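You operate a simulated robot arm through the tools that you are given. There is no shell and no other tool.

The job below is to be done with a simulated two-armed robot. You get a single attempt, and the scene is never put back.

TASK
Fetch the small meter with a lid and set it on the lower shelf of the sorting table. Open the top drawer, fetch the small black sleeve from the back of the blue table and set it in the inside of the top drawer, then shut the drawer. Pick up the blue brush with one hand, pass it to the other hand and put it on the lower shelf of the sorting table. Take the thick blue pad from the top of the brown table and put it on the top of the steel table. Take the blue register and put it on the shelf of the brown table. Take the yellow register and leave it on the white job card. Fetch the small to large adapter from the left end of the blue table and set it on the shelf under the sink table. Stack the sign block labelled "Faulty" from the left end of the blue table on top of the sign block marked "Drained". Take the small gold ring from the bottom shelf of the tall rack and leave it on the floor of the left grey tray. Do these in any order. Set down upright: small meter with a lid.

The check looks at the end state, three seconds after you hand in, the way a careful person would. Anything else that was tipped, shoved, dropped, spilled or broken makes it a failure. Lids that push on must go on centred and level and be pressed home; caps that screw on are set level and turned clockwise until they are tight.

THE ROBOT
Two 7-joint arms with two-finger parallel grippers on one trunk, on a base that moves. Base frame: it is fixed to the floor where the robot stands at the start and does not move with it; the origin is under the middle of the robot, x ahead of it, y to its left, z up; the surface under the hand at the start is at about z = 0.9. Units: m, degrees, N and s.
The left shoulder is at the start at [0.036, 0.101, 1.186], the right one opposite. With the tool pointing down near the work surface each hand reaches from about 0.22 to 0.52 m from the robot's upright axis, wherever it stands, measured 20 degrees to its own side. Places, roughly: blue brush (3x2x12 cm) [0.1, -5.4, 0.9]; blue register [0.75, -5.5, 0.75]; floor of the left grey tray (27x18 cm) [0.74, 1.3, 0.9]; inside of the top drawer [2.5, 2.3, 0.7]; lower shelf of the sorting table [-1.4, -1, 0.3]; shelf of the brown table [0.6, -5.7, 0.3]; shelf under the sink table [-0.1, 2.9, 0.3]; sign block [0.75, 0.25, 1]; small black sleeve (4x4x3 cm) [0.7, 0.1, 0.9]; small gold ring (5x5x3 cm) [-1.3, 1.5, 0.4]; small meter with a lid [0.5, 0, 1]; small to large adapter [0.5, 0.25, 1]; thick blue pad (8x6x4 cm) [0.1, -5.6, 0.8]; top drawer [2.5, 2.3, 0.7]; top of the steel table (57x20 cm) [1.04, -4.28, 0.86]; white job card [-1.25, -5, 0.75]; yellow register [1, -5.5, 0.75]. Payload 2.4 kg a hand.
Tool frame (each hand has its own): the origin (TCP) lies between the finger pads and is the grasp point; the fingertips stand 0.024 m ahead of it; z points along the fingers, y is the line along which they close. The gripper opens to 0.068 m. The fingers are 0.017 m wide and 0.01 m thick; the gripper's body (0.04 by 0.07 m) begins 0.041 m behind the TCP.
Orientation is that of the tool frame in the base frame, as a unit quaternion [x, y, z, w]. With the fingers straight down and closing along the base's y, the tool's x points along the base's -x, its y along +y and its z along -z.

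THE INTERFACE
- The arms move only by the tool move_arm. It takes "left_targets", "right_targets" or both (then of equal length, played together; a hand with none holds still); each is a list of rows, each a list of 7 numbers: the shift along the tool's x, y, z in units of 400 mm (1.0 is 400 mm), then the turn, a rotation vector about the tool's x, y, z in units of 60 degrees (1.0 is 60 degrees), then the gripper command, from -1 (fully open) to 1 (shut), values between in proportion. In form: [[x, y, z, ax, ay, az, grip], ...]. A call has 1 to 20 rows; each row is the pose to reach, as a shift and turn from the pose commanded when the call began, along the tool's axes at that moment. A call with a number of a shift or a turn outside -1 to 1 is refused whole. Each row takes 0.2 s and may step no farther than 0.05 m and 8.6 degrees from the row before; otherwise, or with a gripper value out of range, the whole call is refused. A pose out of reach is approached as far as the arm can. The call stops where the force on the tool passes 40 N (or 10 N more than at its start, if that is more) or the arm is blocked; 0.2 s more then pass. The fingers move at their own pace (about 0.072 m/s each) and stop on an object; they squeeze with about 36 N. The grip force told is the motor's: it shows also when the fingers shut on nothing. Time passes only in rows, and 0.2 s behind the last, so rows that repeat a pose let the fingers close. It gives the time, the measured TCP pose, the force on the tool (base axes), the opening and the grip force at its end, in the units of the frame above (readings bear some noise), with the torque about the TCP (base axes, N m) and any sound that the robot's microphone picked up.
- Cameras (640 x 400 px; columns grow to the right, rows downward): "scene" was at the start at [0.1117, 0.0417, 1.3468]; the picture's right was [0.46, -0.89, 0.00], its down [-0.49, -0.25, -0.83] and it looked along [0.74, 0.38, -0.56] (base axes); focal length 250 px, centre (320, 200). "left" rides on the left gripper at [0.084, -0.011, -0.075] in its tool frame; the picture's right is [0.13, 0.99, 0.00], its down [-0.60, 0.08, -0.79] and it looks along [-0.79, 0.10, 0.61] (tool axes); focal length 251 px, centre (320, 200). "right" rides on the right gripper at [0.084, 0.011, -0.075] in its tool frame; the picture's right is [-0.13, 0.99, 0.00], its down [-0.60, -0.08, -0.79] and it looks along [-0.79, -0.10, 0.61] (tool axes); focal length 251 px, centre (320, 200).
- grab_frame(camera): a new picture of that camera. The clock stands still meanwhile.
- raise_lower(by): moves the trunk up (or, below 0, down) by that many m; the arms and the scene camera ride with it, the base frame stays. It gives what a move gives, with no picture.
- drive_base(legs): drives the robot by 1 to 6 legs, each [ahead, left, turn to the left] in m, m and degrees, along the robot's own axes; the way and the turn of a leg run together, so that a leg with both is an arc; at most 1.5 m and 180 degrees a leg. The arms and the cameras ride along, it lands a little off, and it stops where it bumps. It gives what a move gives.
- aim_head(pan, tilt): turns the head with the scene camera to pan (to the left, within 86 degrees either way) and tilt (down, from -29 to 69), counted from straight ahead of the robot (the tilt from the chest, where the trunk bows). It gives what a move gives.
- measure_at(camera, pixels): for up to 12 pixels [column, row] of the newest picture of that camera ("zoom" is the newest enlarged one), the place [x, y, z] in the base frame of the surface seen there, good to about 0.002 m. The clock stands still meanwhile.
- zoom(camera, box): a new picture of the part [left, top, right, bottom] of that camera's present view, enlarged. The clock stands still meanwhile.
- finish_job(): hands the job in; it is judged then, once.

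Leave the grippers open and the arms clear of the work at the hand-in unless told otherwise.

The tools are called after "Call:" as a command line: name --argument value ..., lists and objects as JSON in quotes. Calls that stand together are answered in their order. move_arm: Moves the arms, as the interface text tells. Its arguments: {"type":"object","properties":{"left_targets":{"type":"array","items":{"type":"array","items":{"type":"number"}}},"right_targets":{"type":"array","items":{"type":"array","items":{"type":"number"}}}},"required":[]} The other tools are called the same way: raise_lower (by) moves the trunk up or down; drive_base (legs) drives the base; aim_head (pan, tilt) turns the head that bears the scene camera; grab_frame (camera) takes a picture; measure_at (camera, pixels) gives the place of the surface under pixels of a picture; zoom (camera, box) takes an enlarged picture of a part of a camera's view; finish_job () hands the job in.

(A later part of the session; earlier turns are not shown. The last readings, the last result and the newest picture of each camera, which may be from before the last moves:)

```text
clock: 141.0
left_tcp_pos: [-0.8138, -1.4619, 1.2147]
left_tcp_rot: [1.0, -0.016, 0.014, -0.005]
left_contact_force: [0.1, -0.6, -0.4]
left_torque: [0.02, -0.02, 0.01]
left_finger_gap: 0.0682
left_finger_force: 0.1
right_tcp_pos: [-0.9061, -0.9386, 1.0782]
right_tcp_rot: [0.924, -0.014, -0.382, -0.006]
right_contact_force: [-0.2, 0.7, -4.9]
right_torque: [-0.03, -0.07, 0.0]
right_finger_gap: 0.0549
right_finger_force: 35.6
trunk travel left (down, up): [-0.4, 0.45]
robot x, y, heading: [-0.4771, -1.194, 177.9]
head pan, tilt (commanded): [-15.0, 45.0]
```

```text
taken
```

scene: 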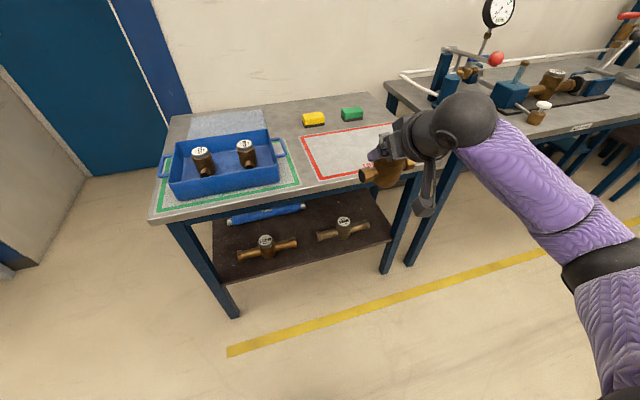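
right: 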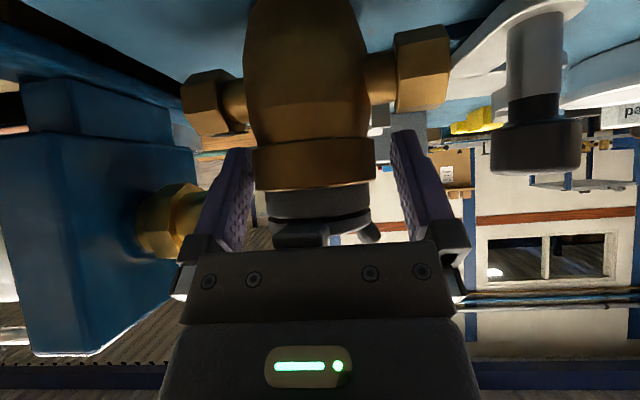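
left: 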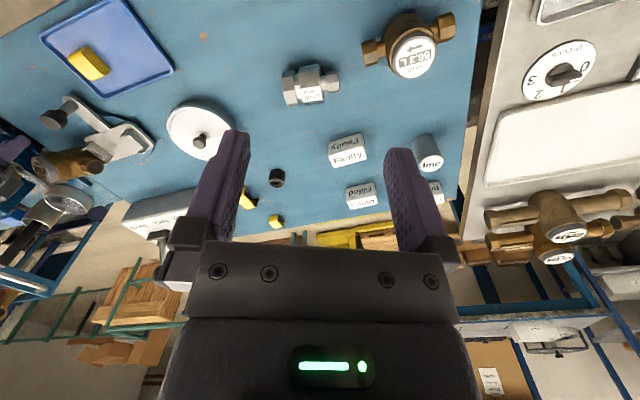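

The meter still hangs upright in the grip. Correct the heading by 2° and shift left 6.5 cm, then lower the trunk fully.

Call:
drive_base --legs '[[0, 0.065, 2.1]]'

Call:
raise_lower --by -0.4

Call:
aim_head --pan -15 --tilt 25

Call:
grab_frame --camera "scene"

```text
clock: 142.0
left_tcp_pos: [-0.8066, -1.5416, 1.2145]
left_tcp_rot: [1.0, 0.001, 0.015, -0.007]
left_contact_force: [-0.2, 0.5, -1.4]
left_torque: [-0.03, -0.02, 0.04]
left_finger_gap: 0.068
left_finger_force: 0.0
right_tcp_pos: [-0.9162, -1.0211, 1.0774]
right_tcp_rot: [0.924, 0.0, -0.382, -0.001]
right_contact_force: [0.5, -0.7, -4.2]
right_torque: [0.01, -0.07, -0.05]
right_finger_gap: 0.055
right_finger_force: 35.8
trunk travel left (down, up): [-0.4, 0.45]
robot x, y, heading: [-0.4781, -1.2608, 180.2]
head pan, tilt (commanded): [-15.0, 45.0]
```

```text
clock: 145.8
left_tcp_pos: [-0.8313, -1.5409, 0.7887]
left_tcp_rot: [0.998, 0.002, 0.063, -0.005]
left_contact_force: [0.0, -0.1, 0.5]
left_torque: [0.0, 0.0, 0.02]
left_finger_gap: 0.0683
left_finger_force: 0.0
right_tcp_pos: [-0.9148, -1.0201, 0.6789]
right_tcp_rot: [0.924, -0.001, -0.382, -0.001]
right_contact_force: [-0.4, -0.9, -5.5]
right_torque: [0.01, 0.0, 0.04]
right_finger_gap: 0.0546
right_finger_force: 36.5
trunk travel left (down, up): [0.0, 0.85]
robot x, y, heading: [-0.4813, -1.2607, 179.7]
head pan, tilt (commanded): [-15.0, 45.0]
```

```text
clock: 146.6
left_tcp_pos: [-0.8306, -1.5407, 0.7896]
left_tcp_rot: [0.998, 0.003, 0.063, -0.006]
left_contact_force: [1.2, 0.2, -0.2]
left_torque: [0.04, -0.02, -0.01]
left_finger_gap: 0.0681
left_finger_force: 0.0
right_tcp_pos: [-0.9147, -1.0204, 0.678]
right_tcp_rot: [0.924, 0.0, -0.382, 0.0]
right_contact_force: [-0.2, -0.9, -4.3]
right_torque: [-0.01, -0.03, -0.01]
right_finger_gap: 0.0548
right_finger_force: 36.2
trunk travel left (down, up): [0.0, 0.85]
robot x, y, heading: [-0.4807, -1.2614, 180.0]
head pan, tilt (commanded): [-15.0, 25.0]
```

```text
taken
```

scene: 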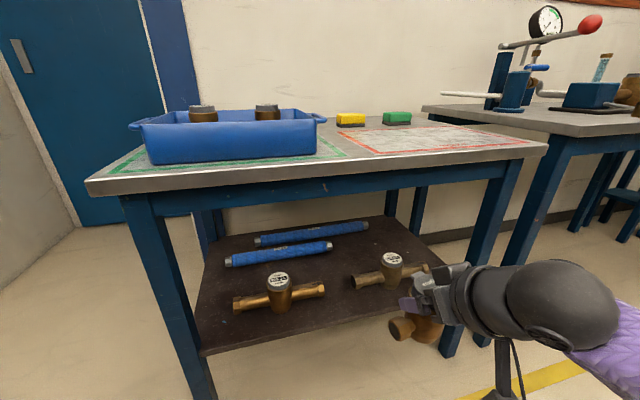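

Good view. Measure the existing meters' inner ends, so that mine fits in the gap, and the shelf front edge.

Call:
zoom --camera "scene" --box '[190, 215, 460, 365]'

Call:
measure_at --camera "scene" --pixels '[[323, 290], [327, 285], [353, 283], [350, 278], [340, 295], [335, 310], [335, 322], [300, 300], [340, 270], [280, 290], [238, 305], [375, 305]]'

```text
2.37 times, centred on (325, 290) of scene
```

zoom: 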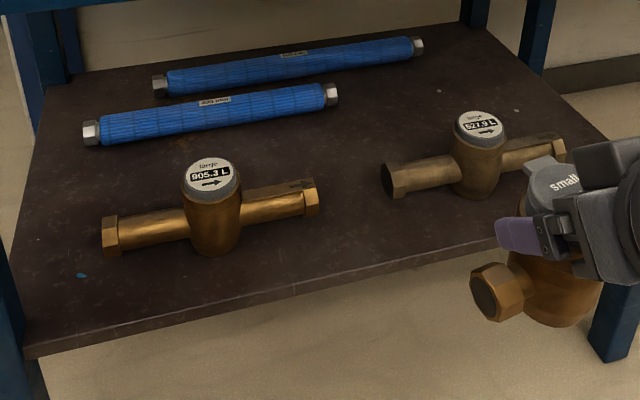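

```text
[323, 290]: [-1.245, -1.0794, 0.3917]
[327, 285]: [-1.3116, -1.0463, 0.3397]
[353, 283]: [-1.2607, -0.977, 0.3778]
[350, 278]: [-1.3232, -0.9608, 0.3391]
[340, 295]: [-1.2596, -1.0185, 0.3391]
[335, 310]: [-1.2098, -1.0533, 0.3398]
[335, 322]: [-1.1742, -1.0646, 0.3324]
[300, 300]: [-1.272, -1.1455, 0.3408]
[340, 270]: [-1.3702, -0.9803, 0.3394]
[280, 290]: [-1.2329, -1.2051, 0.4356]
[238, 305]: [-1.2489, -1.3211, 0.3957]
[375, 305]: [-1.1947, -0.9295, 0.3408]
```

Gap centre y≈-1.026; I'll set the meter at x≈-1.212 in front of it. Lower the right hand 0.2 m (still outside the table) and raise the left hand clear of the table top.

Call:
move_arm --right_targets '[[0.05, 0, 0.05, 0, 0, 0, 1], [0.11, 0, 0.11, 0, 0, 0, 1], [0.18, 0, 0.18, 0, 0, 0, 1], [0.25, 0, 0.25, 0, 0, 0, 1], [0.32, 0, 0.32, 0, 0, 0, 1], [0.354, 0, 0.354, 0, 0, 0, 1], [0.354, 0, 0.354, 0, 0, 0, 1]]' --left_targets '[[0, 0, -0.1, 0, 0, 0, -1], [0, 0, -0.2, 0, 0, 0, -1], [0, 0, -0.3, 0, 0, 0, -1], [0, 0, -0.4, 0, 0, 0, -1], [0, 0, -0.5, 0, 0, 0, -1], [0, 0, -0.6, 0, 0, 0, -1], [0, 0, -0.6, 0, 0, 0, -1]]'

Call:
grab_frame --camera "scene"

```text
clock: 148.4
left_tcp_pos: [-0.9158, -1.5229, 0.8736]
left_tcp_rot: [0.998, 0.003, 0.06, -0.006]
left_contact_force: [-10.7, 5.4, -11.1]
left_torque: [-0.65, 0.03, 0.59]
left_finger_gap: 0.0681
left_finger_force: 0.0
left hand out of reach, approached as far as the arm can: row 1, 2, 3, 4, 5, 6, 7
right_tcp_pos: [-0.9126, -1.02, 0.4748]
right_tcp_rot: [0.924, 0.0, -0.382, -0.001]
right_contact_force: [-1.2, 0.4, -4.7]
right_torque: [0.0, -0.04, -0.02]
right_finger_gap: 0.0549
right_finger_force: 36.2
trunk travel left (down, up): [0.0, 0.85]
robot x, y, heading: [-0.481, -1.2583, 179.8]
head pan, tilt (commanded): [-15.0, 25.0]
stopped in row 7 (left hand): the force on the tool passed its limit at 41 N (the readings are from after the stop); the commanded pose is now the measured one
```

```text
taken
```

scene: 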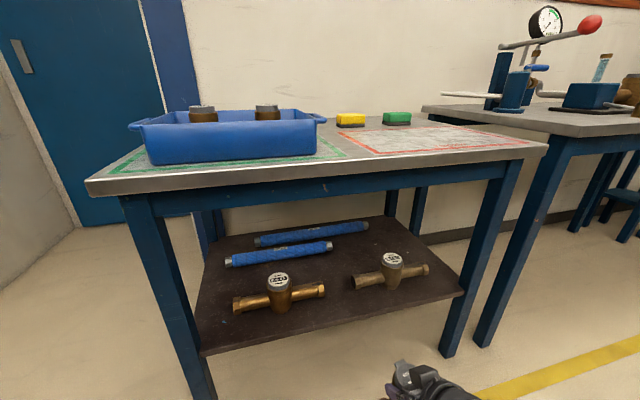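

The left hand is over-stretched there and touching something. Bring it back toward my body and a bit lower (17 cm back, 6 cm down) so that it's relaxed.

Call:
move_arm --left_targets '[[0.05, 0, 0.08, 0, 0, 0, -1], [0.13, 0, 0.13, 0, 0, 0, -1], [0.22, 0, 0.15, 0, 0, 0, -1], [0.31, 0, 0.15, 0, 0, 0, -1], [0.4, 0, 0.15, 0, 0, 0, -1], [0.4, 0, 0.15, 0, 0, 0, -1]]'

Call:
aim_head --pan 30 --tilt 35

Call:
grab_frame --camera "scene"

```text
clock: 149.8
left_tcp_pos: [-0.7671, -1.4814, 0.8004]
left_tcp_rot: [0.998, 0.003, 0.061, -0.006]
left_contact_force: [-0.2, -0.2, 0.8]
left_torque: [0.0, -0.01, 0.01]
left_finger_gap: 0.0681
left_finger_force: 0.1
left hand out of reach, approached as far as the arm can: row 3, 4, 5, 6
right_tcp_pos: [-0.9129, -1.0201, 0.4771]
right_tcp_rot: [0.925, 0.001, -0.381, 0.0]
right_contact_force: [0.4, 0.5, -4.7]
right_torque: [0.0, 0.0, 0.0]
right_finger_gap: 0.0549
right_finger_force: 36.2
trunk travel left (down, up): [0.0, 0.85]
robot x, y, heading: [-0.48, -1.2625, 179.9]
head pan, tilt (commanded): [-15.0, 25.0]
```

```text
clock: 150.9
left_tcp_pos: [-0.7654, -1.481, 0.8021]
left_tcp_rot: [0.998, 0.001, 0.061, -0.004]
left_contact_force: [-0.3, 0.5, 0.0]
left_torque: [0.04, 0.0, -0.01]
left_finger_gap: 0.0679
left_finger_force: 0.0
right_tcp_pos: [-0.9126, -1.0187, 0.4751]
right_tcp_rot: [0.924, 0.0, -0.381, -0.001]
right_contact_force: [-0.5, -0.3, -4.8]
right_torque: [0.01, -0.04, 0.03]
right_finger_gap: 0.0549
right_finger_force: 35.8
trunk travel left (down, up): [0.0, 0.85]
robot x, y, heading: [-0.4794, -1.264, 180.2]
head pan, tilt (commanded): [30.0, 35.0]
```

```text
taken
```

scene: 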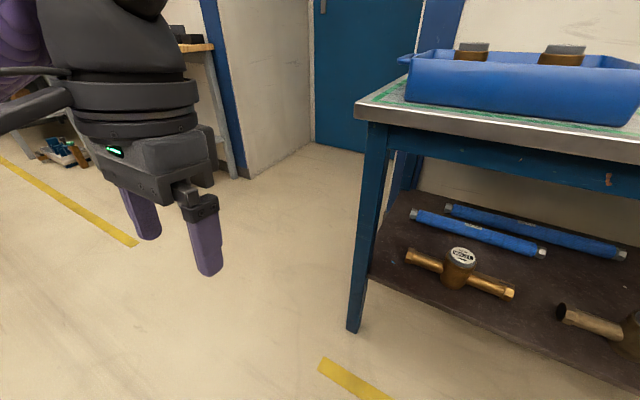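

Left hand is clear of the table. Now drive ahead 0.25 m so the meter goes just over the shelf front.

Call:
drive_base --legs '[[0.25, 0, 0]]'

Call:
aim_head --pan -25 --tilt 45

Call:
grab_frame --camera "scene"

Call:
grab_frame --camera "right"

```text
clock: 152.8
left_tcp_pos: [-1.0195, -1.4815, 0.8016]
left_tcp_rot: [0.998, 0.003, 0.061, -0.005]
left_contact_force: [0.6, 0.6, -0.7]
left_torque: [-0.01, 0.0, -0.01]
left_finger_gap: 0.068
left_finger_force: 0.0
right_tcp_pos: [-1.1674, -1.0199, 0.4762]
right_tcp_rot: [0.924, 0.0, -0.383, -0.002]
right_contact_force: [-0.5, 0.6, -5.1]
right_torque: [-0.02, -0.06, -0.01]
right_finger_gap: 0.0547
right_finger_force: 36.1
trunk travel left (down, up): [0.0, 0.85]
robot x, y, heading: [-0.7338, -1.268, -180.0]
head pan, tilt (commanded): [30.0, 35.0]
```

```text
clock: 154.0
left_tcp_pos: [-1.0198, -1.4814, 0.8009]
left_tcp_rot: [0.998, 0.002, 0.061, -0.006]
left_contact_force: [0.1, -0.4, 0.2]
left_torque: [0.04, 0.0, -0.04]
left_finger_gap: 0.0682
left_finger_force: 0.0
right_tcp_pos: [-1.1682, -1.0206, 0.4756]
right_tcp_rot: [0.924, 0.002, -0.382, 0.0]
right_contact_force: [0.3, 0.8, -3.9]
right_torque: [0.0, 0.0, 0.02]
right_finger_gap: 0.0551
right_finger_force: 36.1
trunk travel left (down, up): [0.0, 0.85]
robot x, y, heading: [-0.7312, -1.2631, -180.0]
head pan, tilt (commanded): [-25.0, 45.0]
```

```text
taken
```

scene: 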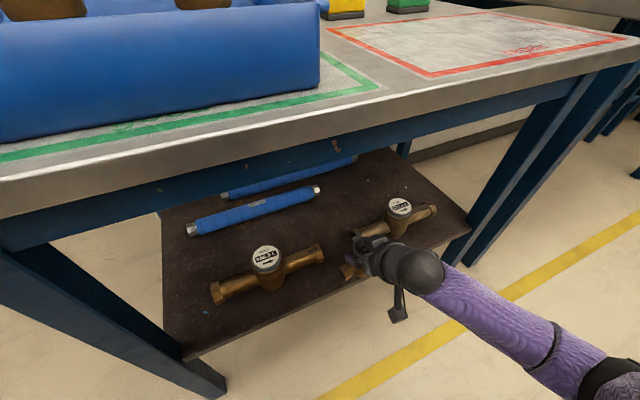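

```text
taken
```

right: 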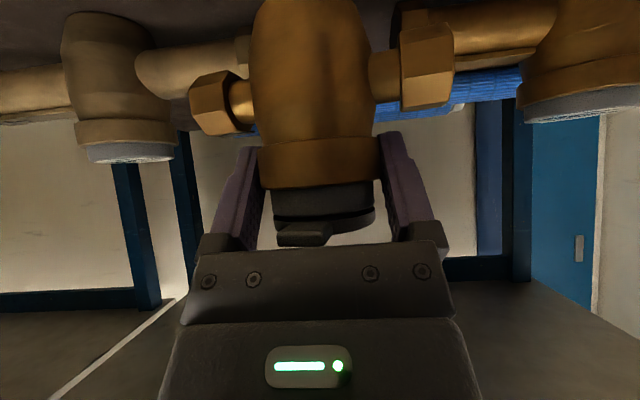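

Aligned with the gap. Move 4 cm further in over the shelf, then down to about 7 mm above it.

Call:
move_arm --right_targets '[[-0.035, 0.008, 0.035, 0, 0, 0, 1], [-0.069, 0.015, 0.069, 0, 0, 0, 1], [-0.045, 0.015, 0.093, 0, 0, 0, 1], [-0.015, 0.015, 0.123, 0, 0, 0, 1], [0.01, 0.015, 0.148, 0, 0, 0, 1], [0.0335, 0.015, 0.1715, 0, 0, 0, 1], [0.0335, 0.015, 0.1715, 0, 0, 0, 1]]'

Call:
zoom --camera "scene" --box '[290, 180, 470, 330]'

Call:
grab_frame --camera "right"

```text
clock: 155.6
left_tcp_pos: [-1.0193, -1.4825, 0.8014]
left_tcp_rot: [0.998, 0.003, 0.061, -0.004]
left_contact_force: [0.1, -0.4, -0.3]
left_torque: [0.01, -0.01, -0.01]
left_finger_gap: 0.0676
left_finger_force: 0.0
right_tcp_pos: [-1.2066, -1.0268, 0.4177]
right_tcp_rot: [0.925, 0.001, -0.381, 0.0]
right_contact_force: [0.0, -0.4, -5.0]
right_torque: [0.0, -0.03, 0.02]
right_finger_gap: 0.055
right_finger_force: 35.8
trunk travel left (down, up): [0.0, 0.85]
robot x, y, heading: [-0.7309, -1.2638, -180.1]
head pan, tilt (commanded): [-25.0, 45.0]
```

```text
2.67 times, centred on (380, 255) of scene
```

zoom: 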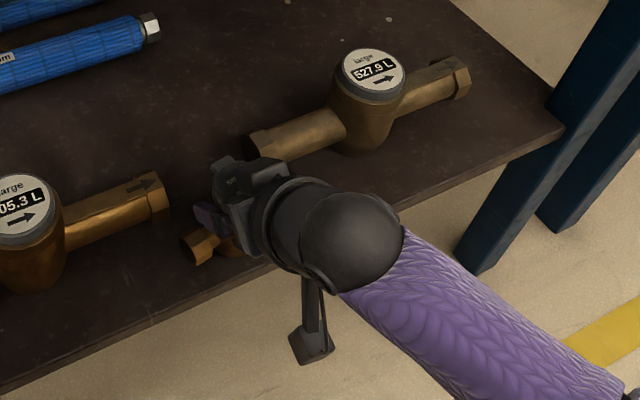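

```text
taken
```

right: 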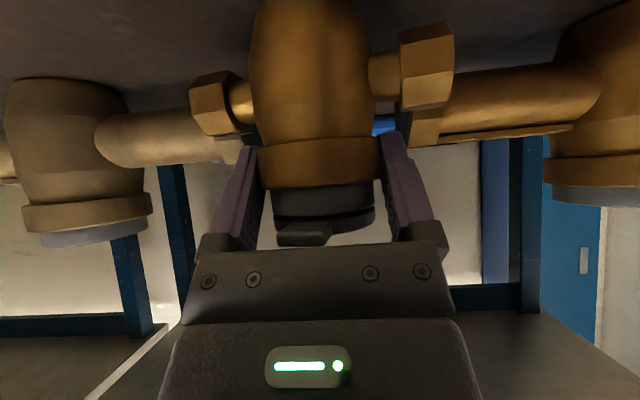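

About 7 mm to go. Lower in 2 mm steps until the force changes.

Call:
move_arm --right_targets '[[0.0035, 0, 0.0035, 0, 0, 0, 1], [0.007, 0, 0.007, 0, 0, 0, 1], [0.0105, 0, 0.0105, 0, 0, 0, 1], [0.0125, 0, 0.0125, 0, 0, 0, 1]]'

```text
clock: 156.6
left_tcp_pos: [-1.0201, -1.4822, 0.8005]
left_tcp_rot: [0.998, 0.002, 0.061, -0.005]
left_contact_force: [-0.6, -0.2, 1.1]
left_torque: [-0.02, 0.01, -0.01]
left_finger_gap: 0.0681
left_finger_force: 0.0
right_tcp_pos: [-1.2058, -1.0259, 0.4107]
right_tcp_rot: [0.924, 0.002, -0.382, 0.0]
right_contact_force: [-0.4, -0.2, -2.1]
right_torque: [-0.08, -0.02, 0.01]
right_finger_gap: 0.0548
right_finger_force: 36.0
trunk travel left (down, up): [0.0, 0.85]
robot x, y, heading: [-0.7365, -1.263, -179.9]
head pan, tilt (commanded): [-25.0, 45.0]
```

Force dropped to −2 N: touching. One more millimetre.

Call:
move_arm --right_targets '[[0.002, 0, 0.002, 0, 0, 0, 1], [0.003, 0, 0.003, 0, 0, 0, 1], [0.003, 0, 0.003, 0, 0, 0, 1]]'

```text
clock: 157.4
left_tcp_pos: [-1.0182, -1.4825, 0.8018]
left_tcp_rot: [0.998, 0.002, 0.06, -0.007]
left_contact_force: [-1.0, -0.2, -0.4]
left_torque: [-0.01, -0.02, 0.06]
left_finger_gap: 0.0677
left_finger_force: 0.0
right_tcp_pos: [-1.2064, -1.0256, 0.4105]
right_tcp_rot: [0.924, 0.002, -0.383, -0.001]
right_contact_force: [2.0, -0.8, 17.5]
right_torque: [-0.12, -0.44, -0.06]
right_finger_gap: 0.0549
right_finger_force: 35.4
trunk travel left (down, up): [0.0, 0.85]
robot x, y, heading: [-0.732, -1.2571, -180.3]
head pan, tilt (commanded): [-25.0, 45.0]
```

Seated (+17 N). Open the gripper gradually, then check.

Call:
move_arm --right_targets '[[-0.002, 0, -0.002, 0, 0, 0, 0.4], [-0.003, 0, -0.003, 0, 0, 0, -0.4], [-0.003, 0, -0.003, 0, 0, 0, -1], [-0.003, 0, -0.003, 0, 0, 0, -1], [-0.003, 0, -0.003, 0, 0, 0, -1]]'

Call:
grab_frame --camera "right"

```text
clock: 158.6
left_tcp_pos: [-1.0193, -1.4818, 0.8012]
left_tcp_rot: [0.998, 0.002, 0.062, -0.005]
left_contact_force: [-0.8, -0.2, 0.1]
left_torque: [0.01, 0.01, -0.03]
left_finger_gap: 0.0676
left_finger_force: 0.0
right_tcp_pos: [-1.2054, -1.0274, 0.411]
right_tcp_rot: [0.924, 0.001, -0.382, 0.0]
right_contact_force: [-0.7, -0.6, 1.2]
right_torque: [0.0, -0.02, -0.01]
right_finger_gap: 0.0682
right_finger_force: 0.1
trunk travel left (down, up): [0.0, 0.85]
robot x, y, heading: [-0.7333, -1.2606, -180.0]
head pan, tilt (commanded): [-25.0, 45.0]
```

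```text
taken
```

right: 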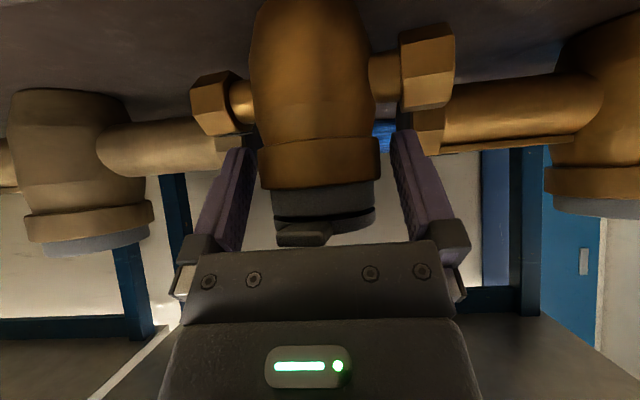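

Fingers are open and free. Retract 10 cm along the finger axis.

Call:
move_arm --right_targets '[[0, 0, -0.06, 0, 0, 0, -1], [0, 0, -0.13, 0, 0, 0, -1], [0, 0, -0.2, 0, 0, 0, -1], [0, 0, -0.27, 0, 0, 0, -1]]'

Call:
drive_base --legs '[[-0.25, 0, 0]]'

Call:
aim_head --pan -25 --tilt 30

Call:
grab_frame --camera "scene"

```text
clock: 159.6
left_tcp_pos: [-1.0201, -1.4816, 0.8008]
left_tcp_rot: [0.998, 0.003, 0.061, -0.005]
left_contact_force: [0.4, -0.1, -0.9]
left_torque: [0.01, -0.01, 0.03]
left_finger_gap: 0.068
left_finger_force: 0.0
right_tcp_pos: [-1.1304, -1.0284, 0.4884]
right_tcp_rot: [0.924, 0.001, -0.382, -0.001]
right_contact_force: [-0.2, -0.2, 0.4]
right_torque: [0.03, -0.01, -0.03]
right_finger_gap: 0.0679
right_finger_force: 0.1
trunk travel left (down, up): [0.0, 0.85]
robot x, y, heading: [-0.7349, -1.2633, -179.9]
head pan, tilt (commanded): [-25.0, 45.0]
```

```text
clock: 161.4
left_tcp_pos: [-0.7693, -1.4817, 0.8009]
left_tcp_rot: [0.998, 0.001, 0.06, -0.005]
left_contact_force: [0.2, 0.3, 0.8]
left_torque: [-0.02, 0.0, -0.01]
left_finger_gap: 0.068
left_finger_force: 0.1
right_tcp_pos: [-0.88, -1.0267, 0.4871]
right_tcp_rot: [0.924, 0.0, -0.382, 0.0]
right_contact_force: [-0.6, 0.1, 1.3]
right_torque: [0.01, -0.02, -0.02]
right_finger_gap: 0.0681
right_finger_force: 0.1
trunk travel left (down, up): [0.0, 0.85]
robot x, y, heading: [-0.4809, -1.2586, 179.9]
head pan, tilt (commanded): [-25.0, 45.0]
```

```text
clock: 162.2
left_tcp_pos: [-0.77, -1.4809, 0.8012]
left_tcp_rot: [0.998, 0.002, 0.062, -0.005]
left_contact_force: [0.0, 0.4, 0.1]
left_torque: [-0.01, 0.0, -0.04]
left_finger_gap: 0.0678
left_finger_force: 0.1
right_tcp_pos: [-0.8807, -1.027, 0.487]
right_tcp_rot: [0.924, 0.001, -0.381, 0.0]
right_contact_force: [0.2, -0.7, -0.4]
right_torque: [-0.02, 0.01, 0.0]
right_finger_gap: 0.0679
right_finger_force: 0.0
trunk travel left (down, up): [0.0, 0.85]
robot x, y, heading: [-0.4816, -1.2593, 180.0]
head pan, tilt (commanded): [-25.0, 30.0]
```

```text
taken
```

scene: 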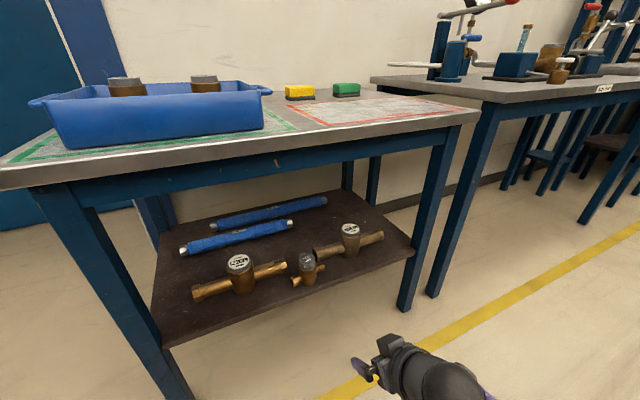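

Call:
zoom --camera "scene" --box '[240, 210, 390, 320]'

Call:
measure_at --camera "zoom" --pixels '[[283, 200], [285, 245], [283, 315], [270, 195], [300, 195]]'

```text
3.64 times, centred on (315, 265) of scene
```

zoom: 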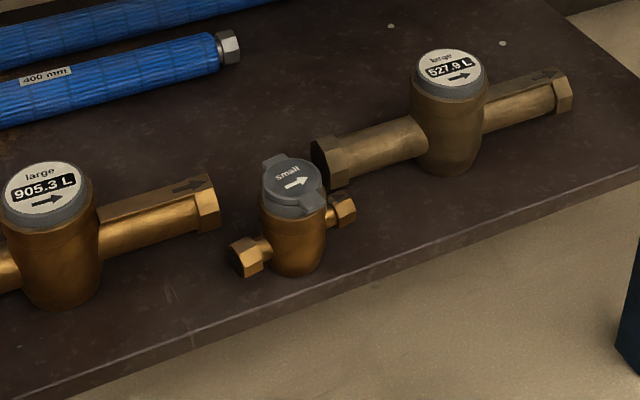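

```text
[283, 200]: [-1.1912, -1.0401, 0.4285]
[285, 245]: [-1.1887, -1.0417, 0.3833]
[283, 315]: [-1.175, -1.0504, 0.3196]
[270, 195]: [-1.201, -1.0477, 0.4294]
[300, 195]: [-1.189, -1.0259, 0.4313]
```

The meter stands upright, lid shut, on the lower shelf. Next: the adapter. Raise the trunk, turn round and go back to the blue table.

Call:
raise_lower --by 0.4

Call:
move_arm --right_targets '[[-0.08, 0, -0.08, 0, 0, 0, -1], [-0.16, 0, -0.16, 0, 0, 0, -1], [-0.24, 0, -0.24, 0, 0, 0, -1], [-0.32, 0, -0.32, 0, 0, 0, -1], [-0.4, 0, -0.4, 0, 0, 0, -1]]'

Call:
drive_base --legs '[[0, 0, 180], [0, 1.3, 0], [0.4, 0, 0]]'

```text
clock: 166.0
left_tcp_pos: [-0.77, -1.4808, 1.2]
left_tcp_rot: [0.998, 0.002, 0.061, -0.005]
left_contact_force: [-0.6, 0.8, -0.1]
left_torque: [-0.02, 0.0, 0.02]
left_finger_gap: 0.0681
left_finger_force: 0.1
right_tcp_pos: [-0.8803, -1.0256, 0.8873]
right_tcp_rot: [0.924, 0.0, -0.383, -0.001]
right_contact_force: [0.6, -0.1, 0.3]
right_torque: [0.02, 0.02, -0.02]
right_finger_gap: 0.068
right_finger_force: 0.1
trunk travel left (down, up): [-0.4, 0.45]
robot x, y, heading: [-0.4835, -1.2602, 179.9]
head pan, tilt (commanded): [-25.0, 30.0]
```

```text
clock: 167.2
left_tcp_pos: [-0.7702, -1.4814, 1.2009]
left_tcp_rot: [0.998, 0.002, 0.062, -0.005]
left_contact_force: [0.6, 0.1, -0.2]
left_torque: [0.01, -0.02, 0.04]
left_finger_gap: 0.0682
left_finger_force: 0.1
right_tcp_pos: [-0.8819, -1.0259, 1.1136]
right_tcp_rot: [0.924, 0.0, -0.382, -0.001]
right_contact_force: [-0.2, 0.4, -0.4]
right_torque: [0.0, -0.03, 0.03]
right_finger_gap: 0.0677
right_finger_force: 0.0
trunk travel left (down, up): [-0.4, 0.45]
robot x, y, heading: [-0.4861, -1.2592, 180.1]
head pan, tilt (commanded): [-25.0, 30.0]
```

```text
clock: 183.3
left_tcp_pos: [0.1685, 0.2917, 1.2015]
left_tcp_rot: [-0.016, 0.998, -0.006, -0.061]
left_contact_force: [0.1, -0.8, -0.5]
left_torque: [-0.03, 0.0, 0.0]
left_finger_gap: 0.068
left_finger_force: 0.1
right_tcp_pos: [0.2935, -0.1608, 1.1127]
right_tcp_rot: [-0.013, 0.924, 0.004, 0.381]
right_contact_force: [0.1, -0.3, -0.2]
right_torque: [0.02, -0.01, 0.01]
right_finger_gap: 0.0681
right_finger_force: 0.1
trunk travel left (down, up): [-0.4, 0.45]
robot x, y, heading: [-0.1141, 0.0613, 1.4]
head pan, tilt (commanded): [-25.0, 30.0]
```

Drive on to x≈0.06 and straighten; then look at the adapter.

Call:
drive_base --legs '[[0.17, 0.0, -1.4]]'

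Call:
aim_head --pan 25 --tilt 50

Call:
grab_frame --camera "scene"

```text
clock: 184.7
left_tcp_pos: [0.3414, 0.286, 1.2007]
left_tcp_rot: [-0.004, 0.998, -0.006, -0.061]
left_contact_force: [-0.3, 0.5, 0.2]
left_torque: [-0.01, 0.02, -0.03]
left_finger_gap: 0.0682
left_finger_force: 0.1
right_tcp_pos: [0.4557, -0.1683, 1.1136]
right_tcp_rot: [-0.003, 0.925, 0.001, 0.38]
right_contact_force: [0.5, -0.3, -0.7]
right_torque: [-0.02, 0.0, 0.01]
right_finger_gap: 0.0681
right_finger_force: 0.0
trunk travel left (down, up): [-0.4, 0.45]
robot x, y, heading: [0.055, 0.0657, 0.3]
head pan, tilt (commanded): [-25.0, 30.0]
```

```text
clock: 185.9
left_tcp_pos: [0.3405, 0.286, 1.201]
left_tcp_rot: [-0.005, 0.998, -0.005, -0.06]
left_contact_force: [0.5, 0.4, -0.5]
left_torque: [-0.02, 0.0, -0.03]
left_finger_gap: 0.0683
left_finger_force: 0.0
right_tcp_pos: [0.4547, -0.1686, 1.1137]
right_tcp_rot: [-0.002, 0.925, 0.0, 0.381]
right_contact_force: [0.1, -0.6, 0.4]
right_torque: [0.0, 0.02, -0.01]
right_finger_gap: 0.0679
right_finger_force: 0.0
trunk travel left (down, up): [-0.4, 0.45]
robot x, y, heading: [0.0566, 0.064, 0.2]
head pan, tilt (commanded): [25.0, 50.0]
```

```text
taken
```

scene: 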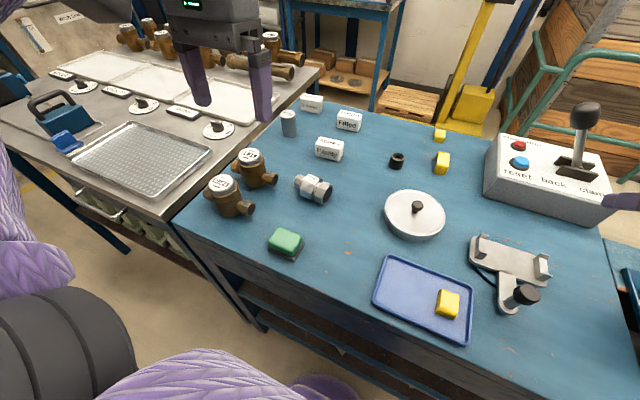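

Zoom on the adapter and measure its shape.

Call:
zoom --camera "scene" --box '[265, 150, 365, 220]'

Call:
measure_at --camera "zoom" --pixels '[[200, 195], [220, 175], [255, 180], [300, 190], [285, 225], [340, 195], [375, 200], [405, 240], [375, 280], [340, 265], [290, 265], [230, 235]]'

```text
5.71 times, centred on (315, 185) of scene
```

zoom: 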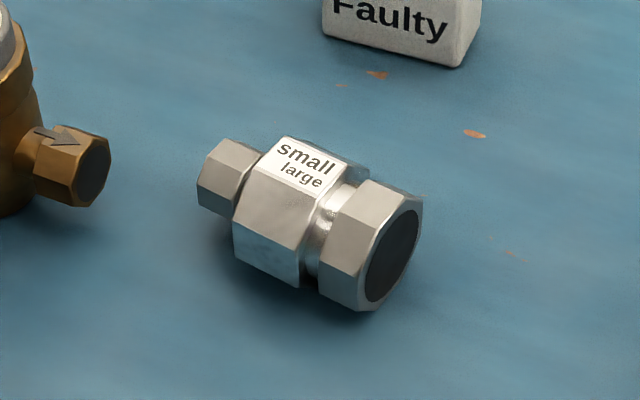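

```text
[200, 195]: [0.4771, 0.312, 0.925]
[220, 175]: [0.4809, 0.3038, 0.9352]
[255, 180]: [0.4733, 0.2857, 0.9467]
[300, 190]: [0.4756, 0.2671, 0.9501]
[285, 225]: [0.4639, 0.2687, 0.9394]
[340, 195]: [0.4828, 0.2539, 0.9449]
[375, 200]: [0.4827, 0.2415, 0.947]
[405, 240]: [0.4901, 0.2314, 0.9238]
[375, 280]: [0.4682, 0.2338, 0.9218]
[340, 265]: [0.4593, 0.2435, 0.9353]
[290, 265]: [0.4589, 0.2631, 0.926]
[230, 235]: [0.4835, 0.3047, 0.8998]
```

The adapter's middle hex (y≈0.255–0.29, x 0.457–0.513, top z 0.95) is best gripped across x. First level the left hand (7° pitch), then turn it 90° counter-clockwise above the adapter in two calls.

Call:
move_arm --left_targets '[[0, 0, 0, 0, -0.117, 0, -1], [0, 0, 0, 0, -0.117, 0, -1]]'

Call:
move_arm --left_targets '[[-0.06, -0.008, 0, 0, 0, -0.125, -1], [-0.12, -0.016, 0, 0, 0, -0.25, -1], [-0.18, -0.024, 0, 0, 0, -0.375, -1], [-0.24, -0.032, 0, 0, 0, -0.5, -1], [-0.3, -0.04, 0, 0, 0, -0.625, -1], [-0.3625, -0.045, 0, 0, 0, -0.75, -1]]'

Call:
move_arm --left_targets '[[0, 0, 0, 0, 0, -0.125, -1], [0, 0, 0, 0, 0, -0.25, -1], [0, 0, 0, 0, 0, -0.375, -1], [0, 0, 0, 0, 0, -0.5, -1], [0, 0, 0, 0, 0, -0.625, -1], [0, 0, 0, 0, 0, -0.75, -1], [0, 0, 0, 0, 0, -0.75, -1]]'

```text
clock: 186.5
left_tcp_pos: [0.3409, 0.2854, 1.2016]
left_tcp_rot: [-0.005, 1.0, -0.005, 0.001]
left_contact_force: [0.2, 0.3, 0.0]
left_torque: [0.0, 0.01, 0.04]
left_finger_gap: 0.0681
left_finger_force: 0.0
right_tcp_pos: [0.4548, -0.167, 1.1123]
right_tcp_rot: [-0.003, 0.924, 0.0, 0.382]
right_contact_force: [0.3, -0.1, 0.1]
right_torque: [-0.03, 0.01, -0.02]
right_finger_gap: 0.068
right_finger_force: 0.0
trunk travel left (down, up): [-0.4, 0.45]
robot x, y, heading: [0.0542, 0.0641, 0.3]
head pan, tilt (commanded): [25.0, 50.0]
```

```text
clock: 187.9
left_tcp_pos: [0.4851, 0.2698, 1.2018]
left_tcp_rot: [-0.388, 0.922, -0.005, -0.001]
left_contact_force: [0.6, -0.5, -0.6]
left_torque: [0.0, 0.02, -0.01]
left_finger_gap: 0.0681
left_finger_force: 0.0
right_tcp_pos: [0.4555, -0.1692, 1.1125]
right_tcp_rot: [-0.002, 0.924, 0.0, 0.382]
right_contact_force: [0.6, -0.3, 1.0]
right_torque: [0.04, -0.01, -0.02]
right_finger_gap: 0.068
right_finger_force: 0.1
trunk travel left (down, up): [-0.4, 0.45]
robot x, y, heading: [0.0544, 0.0668, 0.4]
head pan, tilt (commanded): [25.0, 50.0]
```

```text
clock: 189.5
left_tcp_pos: [0.4859, 0.2708, 1.2017]
left_tcp_rot: [0.711, -0.703, 0.004, 0.003]
left_contact_force: [0.8, 0.1, -0.3]
left_torque: [0.02, 0.01, 0.01]
left_finger_gap: 0.068
left_finger_force: 0.0
right_tcp_pos: [0.455, -0.1689, 1.1138]
right_tcp_rot: [-0.001, 0.924, 0.0, 0.382]
right_contact_force: [-0.4, 0.0, 0.7]
right_torque: [-0.01, 0.0, -0.01]
right_finger_gap: 0.0676
right_finger_force: 0.1
trunk travel left (down, up): [-0.4, 0.45]
robot x, y, heading: [0.0506, 0.068, 0.1]
head pan, tilt (commanded): [25.0, 50.0]
```

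Yawed 90°. Take the left camera and scene views to check alignment above the adapter.

Call:
grab_frame --camera "left"

Call:
grab_frame --camera "scene"

```text
taken
```

left: 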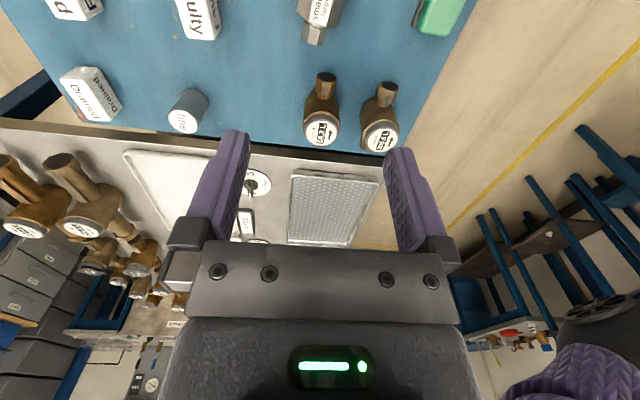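

```text
taken
```

scene: 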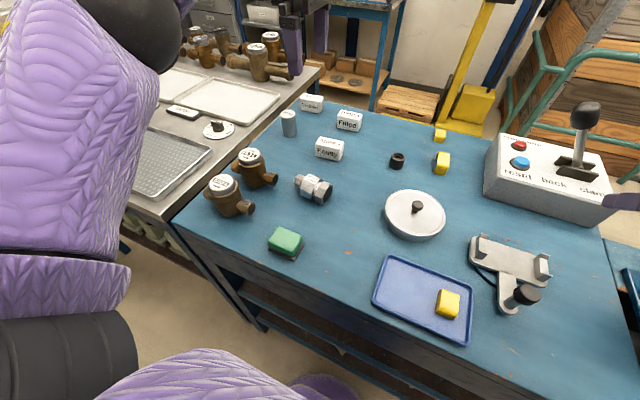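

Descend 15 cm to get a closer look.

Call:
move_arm --left_targets '[[0, 0, 0.1, 0, 0, 0, -1], [0, 0, 0.2, 0, 0, 0, -1], [0, 0, 0.3, 0, 0, 0, -1], [0, 0, 0.4, 0, 0, 0, -1], [0, 0, 0.4, 0, 0, 0, -1]]'

Call:
grab_frame --camera "left"

Call:
zoom --camera "scene" --box '[220, 60, 400, 240]'

```text
clock: 190.7
left_tcp_pos: [0.4864, 0.2694, 1.0407]
left_tcp_rot: [0.711, -0.703, 0.004, 0.003]
left_contact_force: [0.0, 1.0, 0.3]
left_torque: [-0.02, 0.01, -0.01]
left_finger_gap: 0.0682
left_finger_force: 0.0
right_tcp_pos: [0.454, -0.1692, 1.1126]
right_tcp_rot: [-0.002, 0.924, 0.0, 0.382]
right_contact_force: [0.5, 0.6, 0.2]
right_torque: [0.04, 0.0, 0.01]
right_finger_gap: 0.068
right_finger_force: 0.2
trunk travel left (down, up): [-0.4, 0.45]
robot x, y, heading: [0.0559, 0.065, 0.5]
head pan, tilt (commanded): [25.0, 50.0]
```

```text
taken
```

left: 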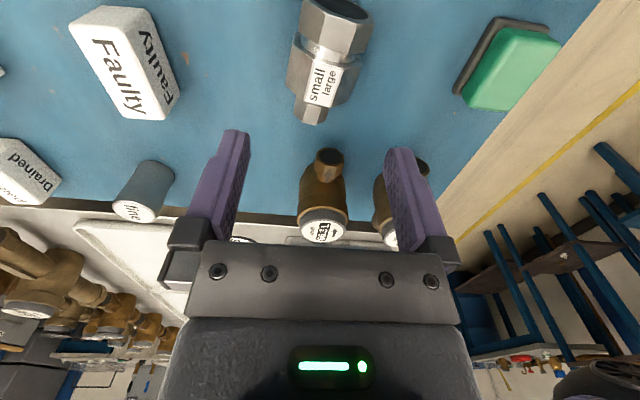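

```text
2.22 times, centred on (310, 150) of scene
```

zoom: 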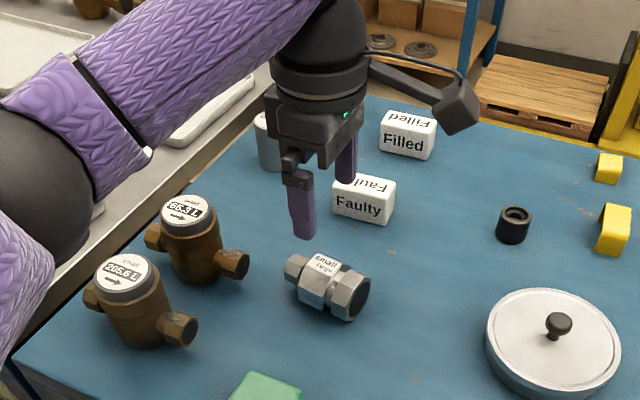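

Measure the adapter edges in the left view for exact centring.

Call:
measure_at --camera "left" --pixels '[[290, 75], [350, 95], [322, 85], [325, 70], [300, 25], [362, 35], [330, 10], [312, 115], [303, 100], [325, 103]]'

Call:
zoom --camera "left" --box '[250, 0, 410, 140]'

```text
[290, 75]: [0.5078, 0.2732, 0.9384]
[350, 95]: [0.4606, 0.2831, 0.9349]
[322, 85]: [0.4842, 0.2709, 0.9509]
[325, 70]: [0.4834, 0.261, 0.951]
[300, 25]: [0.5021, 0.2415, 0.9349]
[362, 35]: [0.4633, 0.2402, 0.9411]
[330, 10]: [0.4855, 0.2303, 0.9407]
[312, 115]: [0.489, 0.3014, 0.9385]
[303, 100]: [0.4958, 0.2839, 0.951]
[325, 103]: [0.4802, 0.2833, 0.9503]
```

```text
2.86 times, centred on (330, 70) of left
```

zoom: 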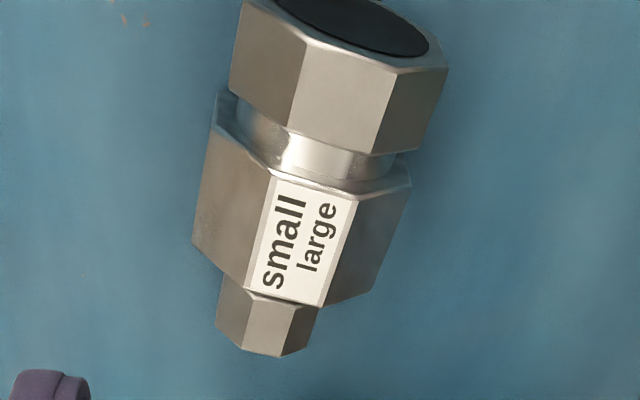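

The adapter is yawed ~11°; I turn the hand to match while descending to TCP z≈0.935.

Call:
move_arm --left_targets '[[0.0, 0.001, 0.05, 0, 0, 0.06, -1], [0.0, 0.002, 0.1, 0, 0, 0.12, -1], [0.0, 0.003, 0.15, 0, 0, 0.19, -1], [0.0, 0.0035, 0.2, 0, 0, 0.19, -1], [0.0, 0.0035, 0.24, 0, 0, 0.19, -1], [0.0, 0.0035, 0.264, 0, 0, 0.19, -1], [0.0, 0.0035, 0.264, 0, 0, 0.19, -1]]'

Call:
zoom --camera "scene" --box '[230, 80, 390, 230]'

Call:
grab_frame --camera "left"

```text
clock: 192.3
left_tcp_pos: [0.4855, 0.267, 0.9353]
left_tcp_rot: [-0.637, 0.771, -0.005, -0.003]
left_contact_force: [0.7, -1.2, -0.1]
left_torque: [-0.03, 0.04, -0.03]
left_finger_gap: 0.0682
left_finger_force: 0.1
right_tcp_pos: [0.4551, -0.1677, 1.1135]
right_tcp_rot: [-0.002, 0.924, 0.0, 0.383]
right_contact_force: [0.1, 0.0, 0.3]
right_torque: [0.01, -0.04, 0.02]
right_finger_gap: 0.068
right_finger_force: 0.0
trunk travel left (down, up): [-0.4, 0.45]
robot x, y, heading: [0.0542, 0.0655, 0.5]
head pan, tilt (commanded): [25.0, 50.0]
```

```text
2.67 times, centred on (310, 155) of scene
```

zoom: 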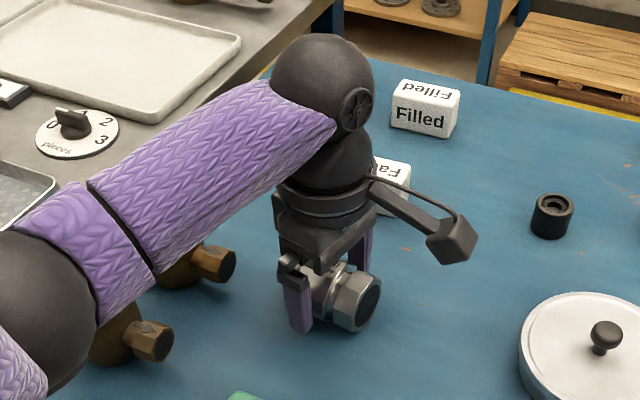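

```text
taken
```

left: 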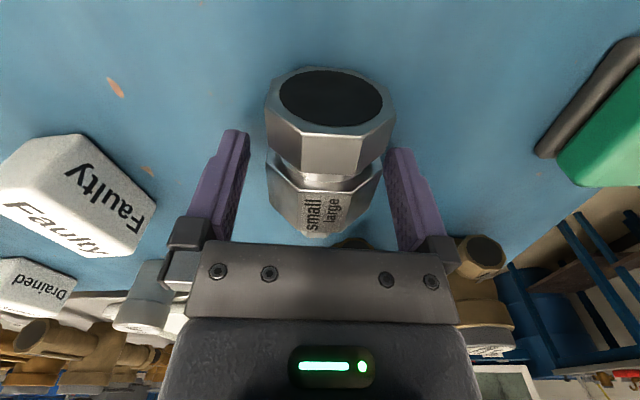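

Nicely aligned around the middle hex. Close the left gripper.

Call:
move_arm --left_targets '[[0, 0, 0, 0, 0, 0, 0.3], [0, 0, 0, 0, 0, 0, 1], [0, 0, 0, 0, 0, 0, 1], [0, 0, 0, 0, 0, 0, 1], [0, 0, 0, 0, 0, 0, 1]]'

Call:
move_arm --left_targets '[[0, 0, -0.01, 0, 0, 0, 1], [0, 0, -0.02, 0, 0, 0, 1], [0, 0, -0.035, 0, 0, 0, 1], [0, 0, -0.05, 0, 0, 0, 1], [0, 0, -0.05, 0, 0, 0, 1]]'

Call:
zoom --camera "scene" --box '[230, 80, 390, 230]'

```text
clock: 193.5
left_tcp_pos: [0.4848, 0.267, 0.9357]
left_tcp_rot: [-0.637, 0.771, -0.004, -0.003]
left_contact_force: [-0.4, 0.3, -1.6]
left_torque: [0.05, 0.03, 0.03]
left_finger_gap: 0.0498
left_finger_force: 36.0
right_tcp_pos: [0.4551, -0.1683, 1.1134]
right_tcp_rot: [-0.002, 0.924, 0.0, 0.381]
right_contact_force: [-0.4, -0.4, 0.0]
right_torque: [-0.01, -0.02, 0.03]
right_finger_gap: 0.0678
right_finger_force: 0.1
trunk travel left (down, up): [-0.4, 0.45]
robot x, y, heading: [0.0507, 0.0623, 0.3]
head pan, tilt (commanded): [25.0, 50.0]
```

```text
clock: 194.7
left_tcp_pos: [0.4854, 0.2668, 0.9558]
left_tcp_rot: [-0.638, 0.77, -0.004, -0.003]
left_contact_force: [-0.6, 0.1, -3.3]
left_torque: [0.01, 0.03, 0.0]
left_finger_gap: 0.05
left_finger_force: 35.7
right_tcp_pos: [0.4553, -0.1683, 1.1138]
right_tcp_rot: [-0.002, 0.924, 0.0, 0.382]
right_contact_force: [0.6, -0.7, 0.3]
right_torque: [0.02, 0.0, -0.01]
right_finger_gap: 0.0677
right_finger_force: 0.0
trunk travel left (down, up): [-0.4, 0.45]
robot x, y, heading: [0.0517, 0.0665, 0.2]
head pan, tilt (commanded): [25.0, 50.0]
```

```text
2.67 times, centred on (310, 155) of scene
```

zoom: 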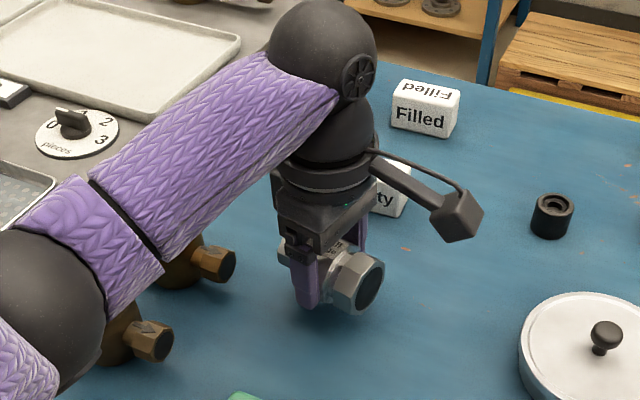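

Adapter lifted (−3.3 N). Raise it to z≈1.13 and pull the right hand in 8 cm.

Call:
move_arm --left_targets '[[0, 0, -0.08, 0, 0, 0, 1], [0, 0, -0.17, 0, 0, 0, 1], [0, 0, -0.26, 0, 0, 0, 1], [0, 0, -0.35, 0, 0, 0, 1], [0, 0, -0.43, 0, 0, 0, 1], [0, 0, -0.43, 0, 0, 0, 1]]' --right_targets '[[0.03, 0, -0.03, 0, 0, 0, -1], [0.06, 0, -0.06, 0, 0, 0, -1], [0.09, 0, -0.09, 0, 0, 0, -1], [0.12, 0, -0.12, 0, 0, 0, -1], [0.14, 0, -0.14, 0, 0, 0, -1], [0.14, 0, -0.14, 0, 0, 0, -1]]'

Call:
drive_base --legs '[[-0.55, 0, 0], [0, 0, 90]]'

Call:
aim_head --pan -40 --tilt 20

Call:
grab_frame --camera "scene"

```text
clock: 196.1
left_tcp_pos: [0.4846, 0.27, 1.1271]
left_tcp_rot: [-0.638, 0.77, -0.004, -0.003]
left_contact_force: [0.2, 0.1, -2.8]
left_torque: [0.03, 0.02, 0.01]
left_finger_gap: 0.0497
left_finger_force: 35.7
right_tcp_pos: [0.3805, -0.1726, 1.1151]
right_tcp_rot: [-0.001, 0.924, 0.0, 0.381]
right_contact_force: [0.9, -0.7, -0.2]
right_torque: [0.0, -0.05, 0.0]
right_finger_gap: 0.0681
right_finger_force: 0.1
right hand out of reach, approached as far as the arm can: row 5, 6
trunk travel left (down, up): [-0.4, 0.45]
robot x, y, heading: [0.055, 0.0669, 0.1]
head pan, tilt (commanded): [25.0, 50.0]
```

```text
clock: 203.2
left_tcp_pos: [-0.7149, 0.484, 1.1283]
left_tcp_rot: [0.997, -0.078, 0.005, 0.0]
left_contact_force: [1.2, 0.3, -3.3]
left_torque: [-0.02, 0.05, 0.0]
left_finger_gap: 0.0501
left_finger_force: 37.0
right_tcp_pos: [-0.2714, 0.3942, 1.1157]
right_tcp_rot: [0.665, -0.643, -0.273, -0.265]
right_contact_force: [0.3, 0.1, -0.1]
right_torque: [0.05, 0.02, -0.01]
right_finger_gap: 0.0681
right_finger_force: 0.2
trunk travel left (down, up): [-0.4, 0.45]
robot x, y, heading: [-0.495, 0.0612, 92.1]
head pan, tilt (commanded): [25.0, 50.0]
```

```text
clock: 204.5
left_tcp_pos: [-0.7157, 0.4833, 1.1276]
left_tcp_rot: [0.997, -0.078, 0.005, -0.001]
left_contact_force: [-0.1, 0.8, -3.1]
left_torque: [0.02, -0.01, -0.01]
left_finger_gap: 0.0498
left_finger_force: 36.1
right_tcp_pos: [-0.271, 0.394, 1.1152]
right_tcp_rot: [0.665, -0.642, -0.274, -0.265]
right_contact_force: [-1.0, 0.0, 0.1]
right_torque: [0.02, 0.02, -0.02]
right_finger_gap: 0.0683
right_finger_force: 0.0
trunk travel left (down, up): [-0.4, 0.45]
robot x, y, heading: [-0.4996, 0.0612, 92.1]
head pan, tilt (commanded): [-40.0, 20.0]
```

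```text
taken
```

scene: 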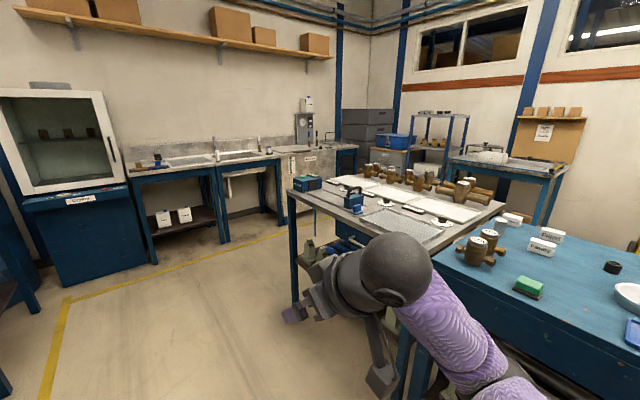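

I can see the whole left area. Measure the grey table's far end and the floor between, to plan the drive.

Call:
measure_at --camera "scene" --pixels '[[291, 192], [320, 180], [365, 162], [385, 165], [410, 178], [370, 190], [350, 195], [230, 165], [180, 215], [215, 235], [290, 160], [410, 205]]'

Call:
zoom --camera "scene" --box '[280, 150, 460, 260]'

```text
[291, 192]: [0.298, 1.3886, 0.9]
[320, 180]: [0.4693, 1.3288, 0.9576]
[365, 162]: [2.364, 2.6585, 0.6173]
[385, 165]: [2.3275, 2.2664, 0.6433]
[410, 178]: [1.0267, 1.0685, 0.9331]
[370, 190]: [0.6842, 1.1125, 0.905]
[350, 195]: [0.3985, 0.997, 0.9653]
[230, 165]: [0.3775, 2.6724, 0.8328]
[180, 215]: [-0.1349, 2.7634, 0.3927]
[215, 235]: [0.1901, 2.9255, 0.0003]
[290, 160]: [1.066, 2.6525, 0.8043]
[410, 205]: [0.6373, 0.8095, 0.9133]
```

```text
3.56 times, centred on (370, 205) of scene
```

zoom: 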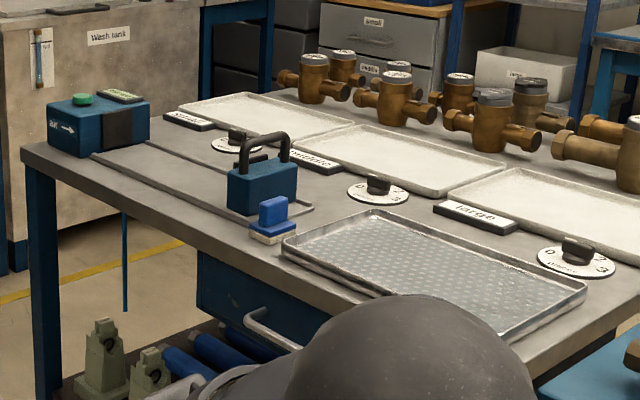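

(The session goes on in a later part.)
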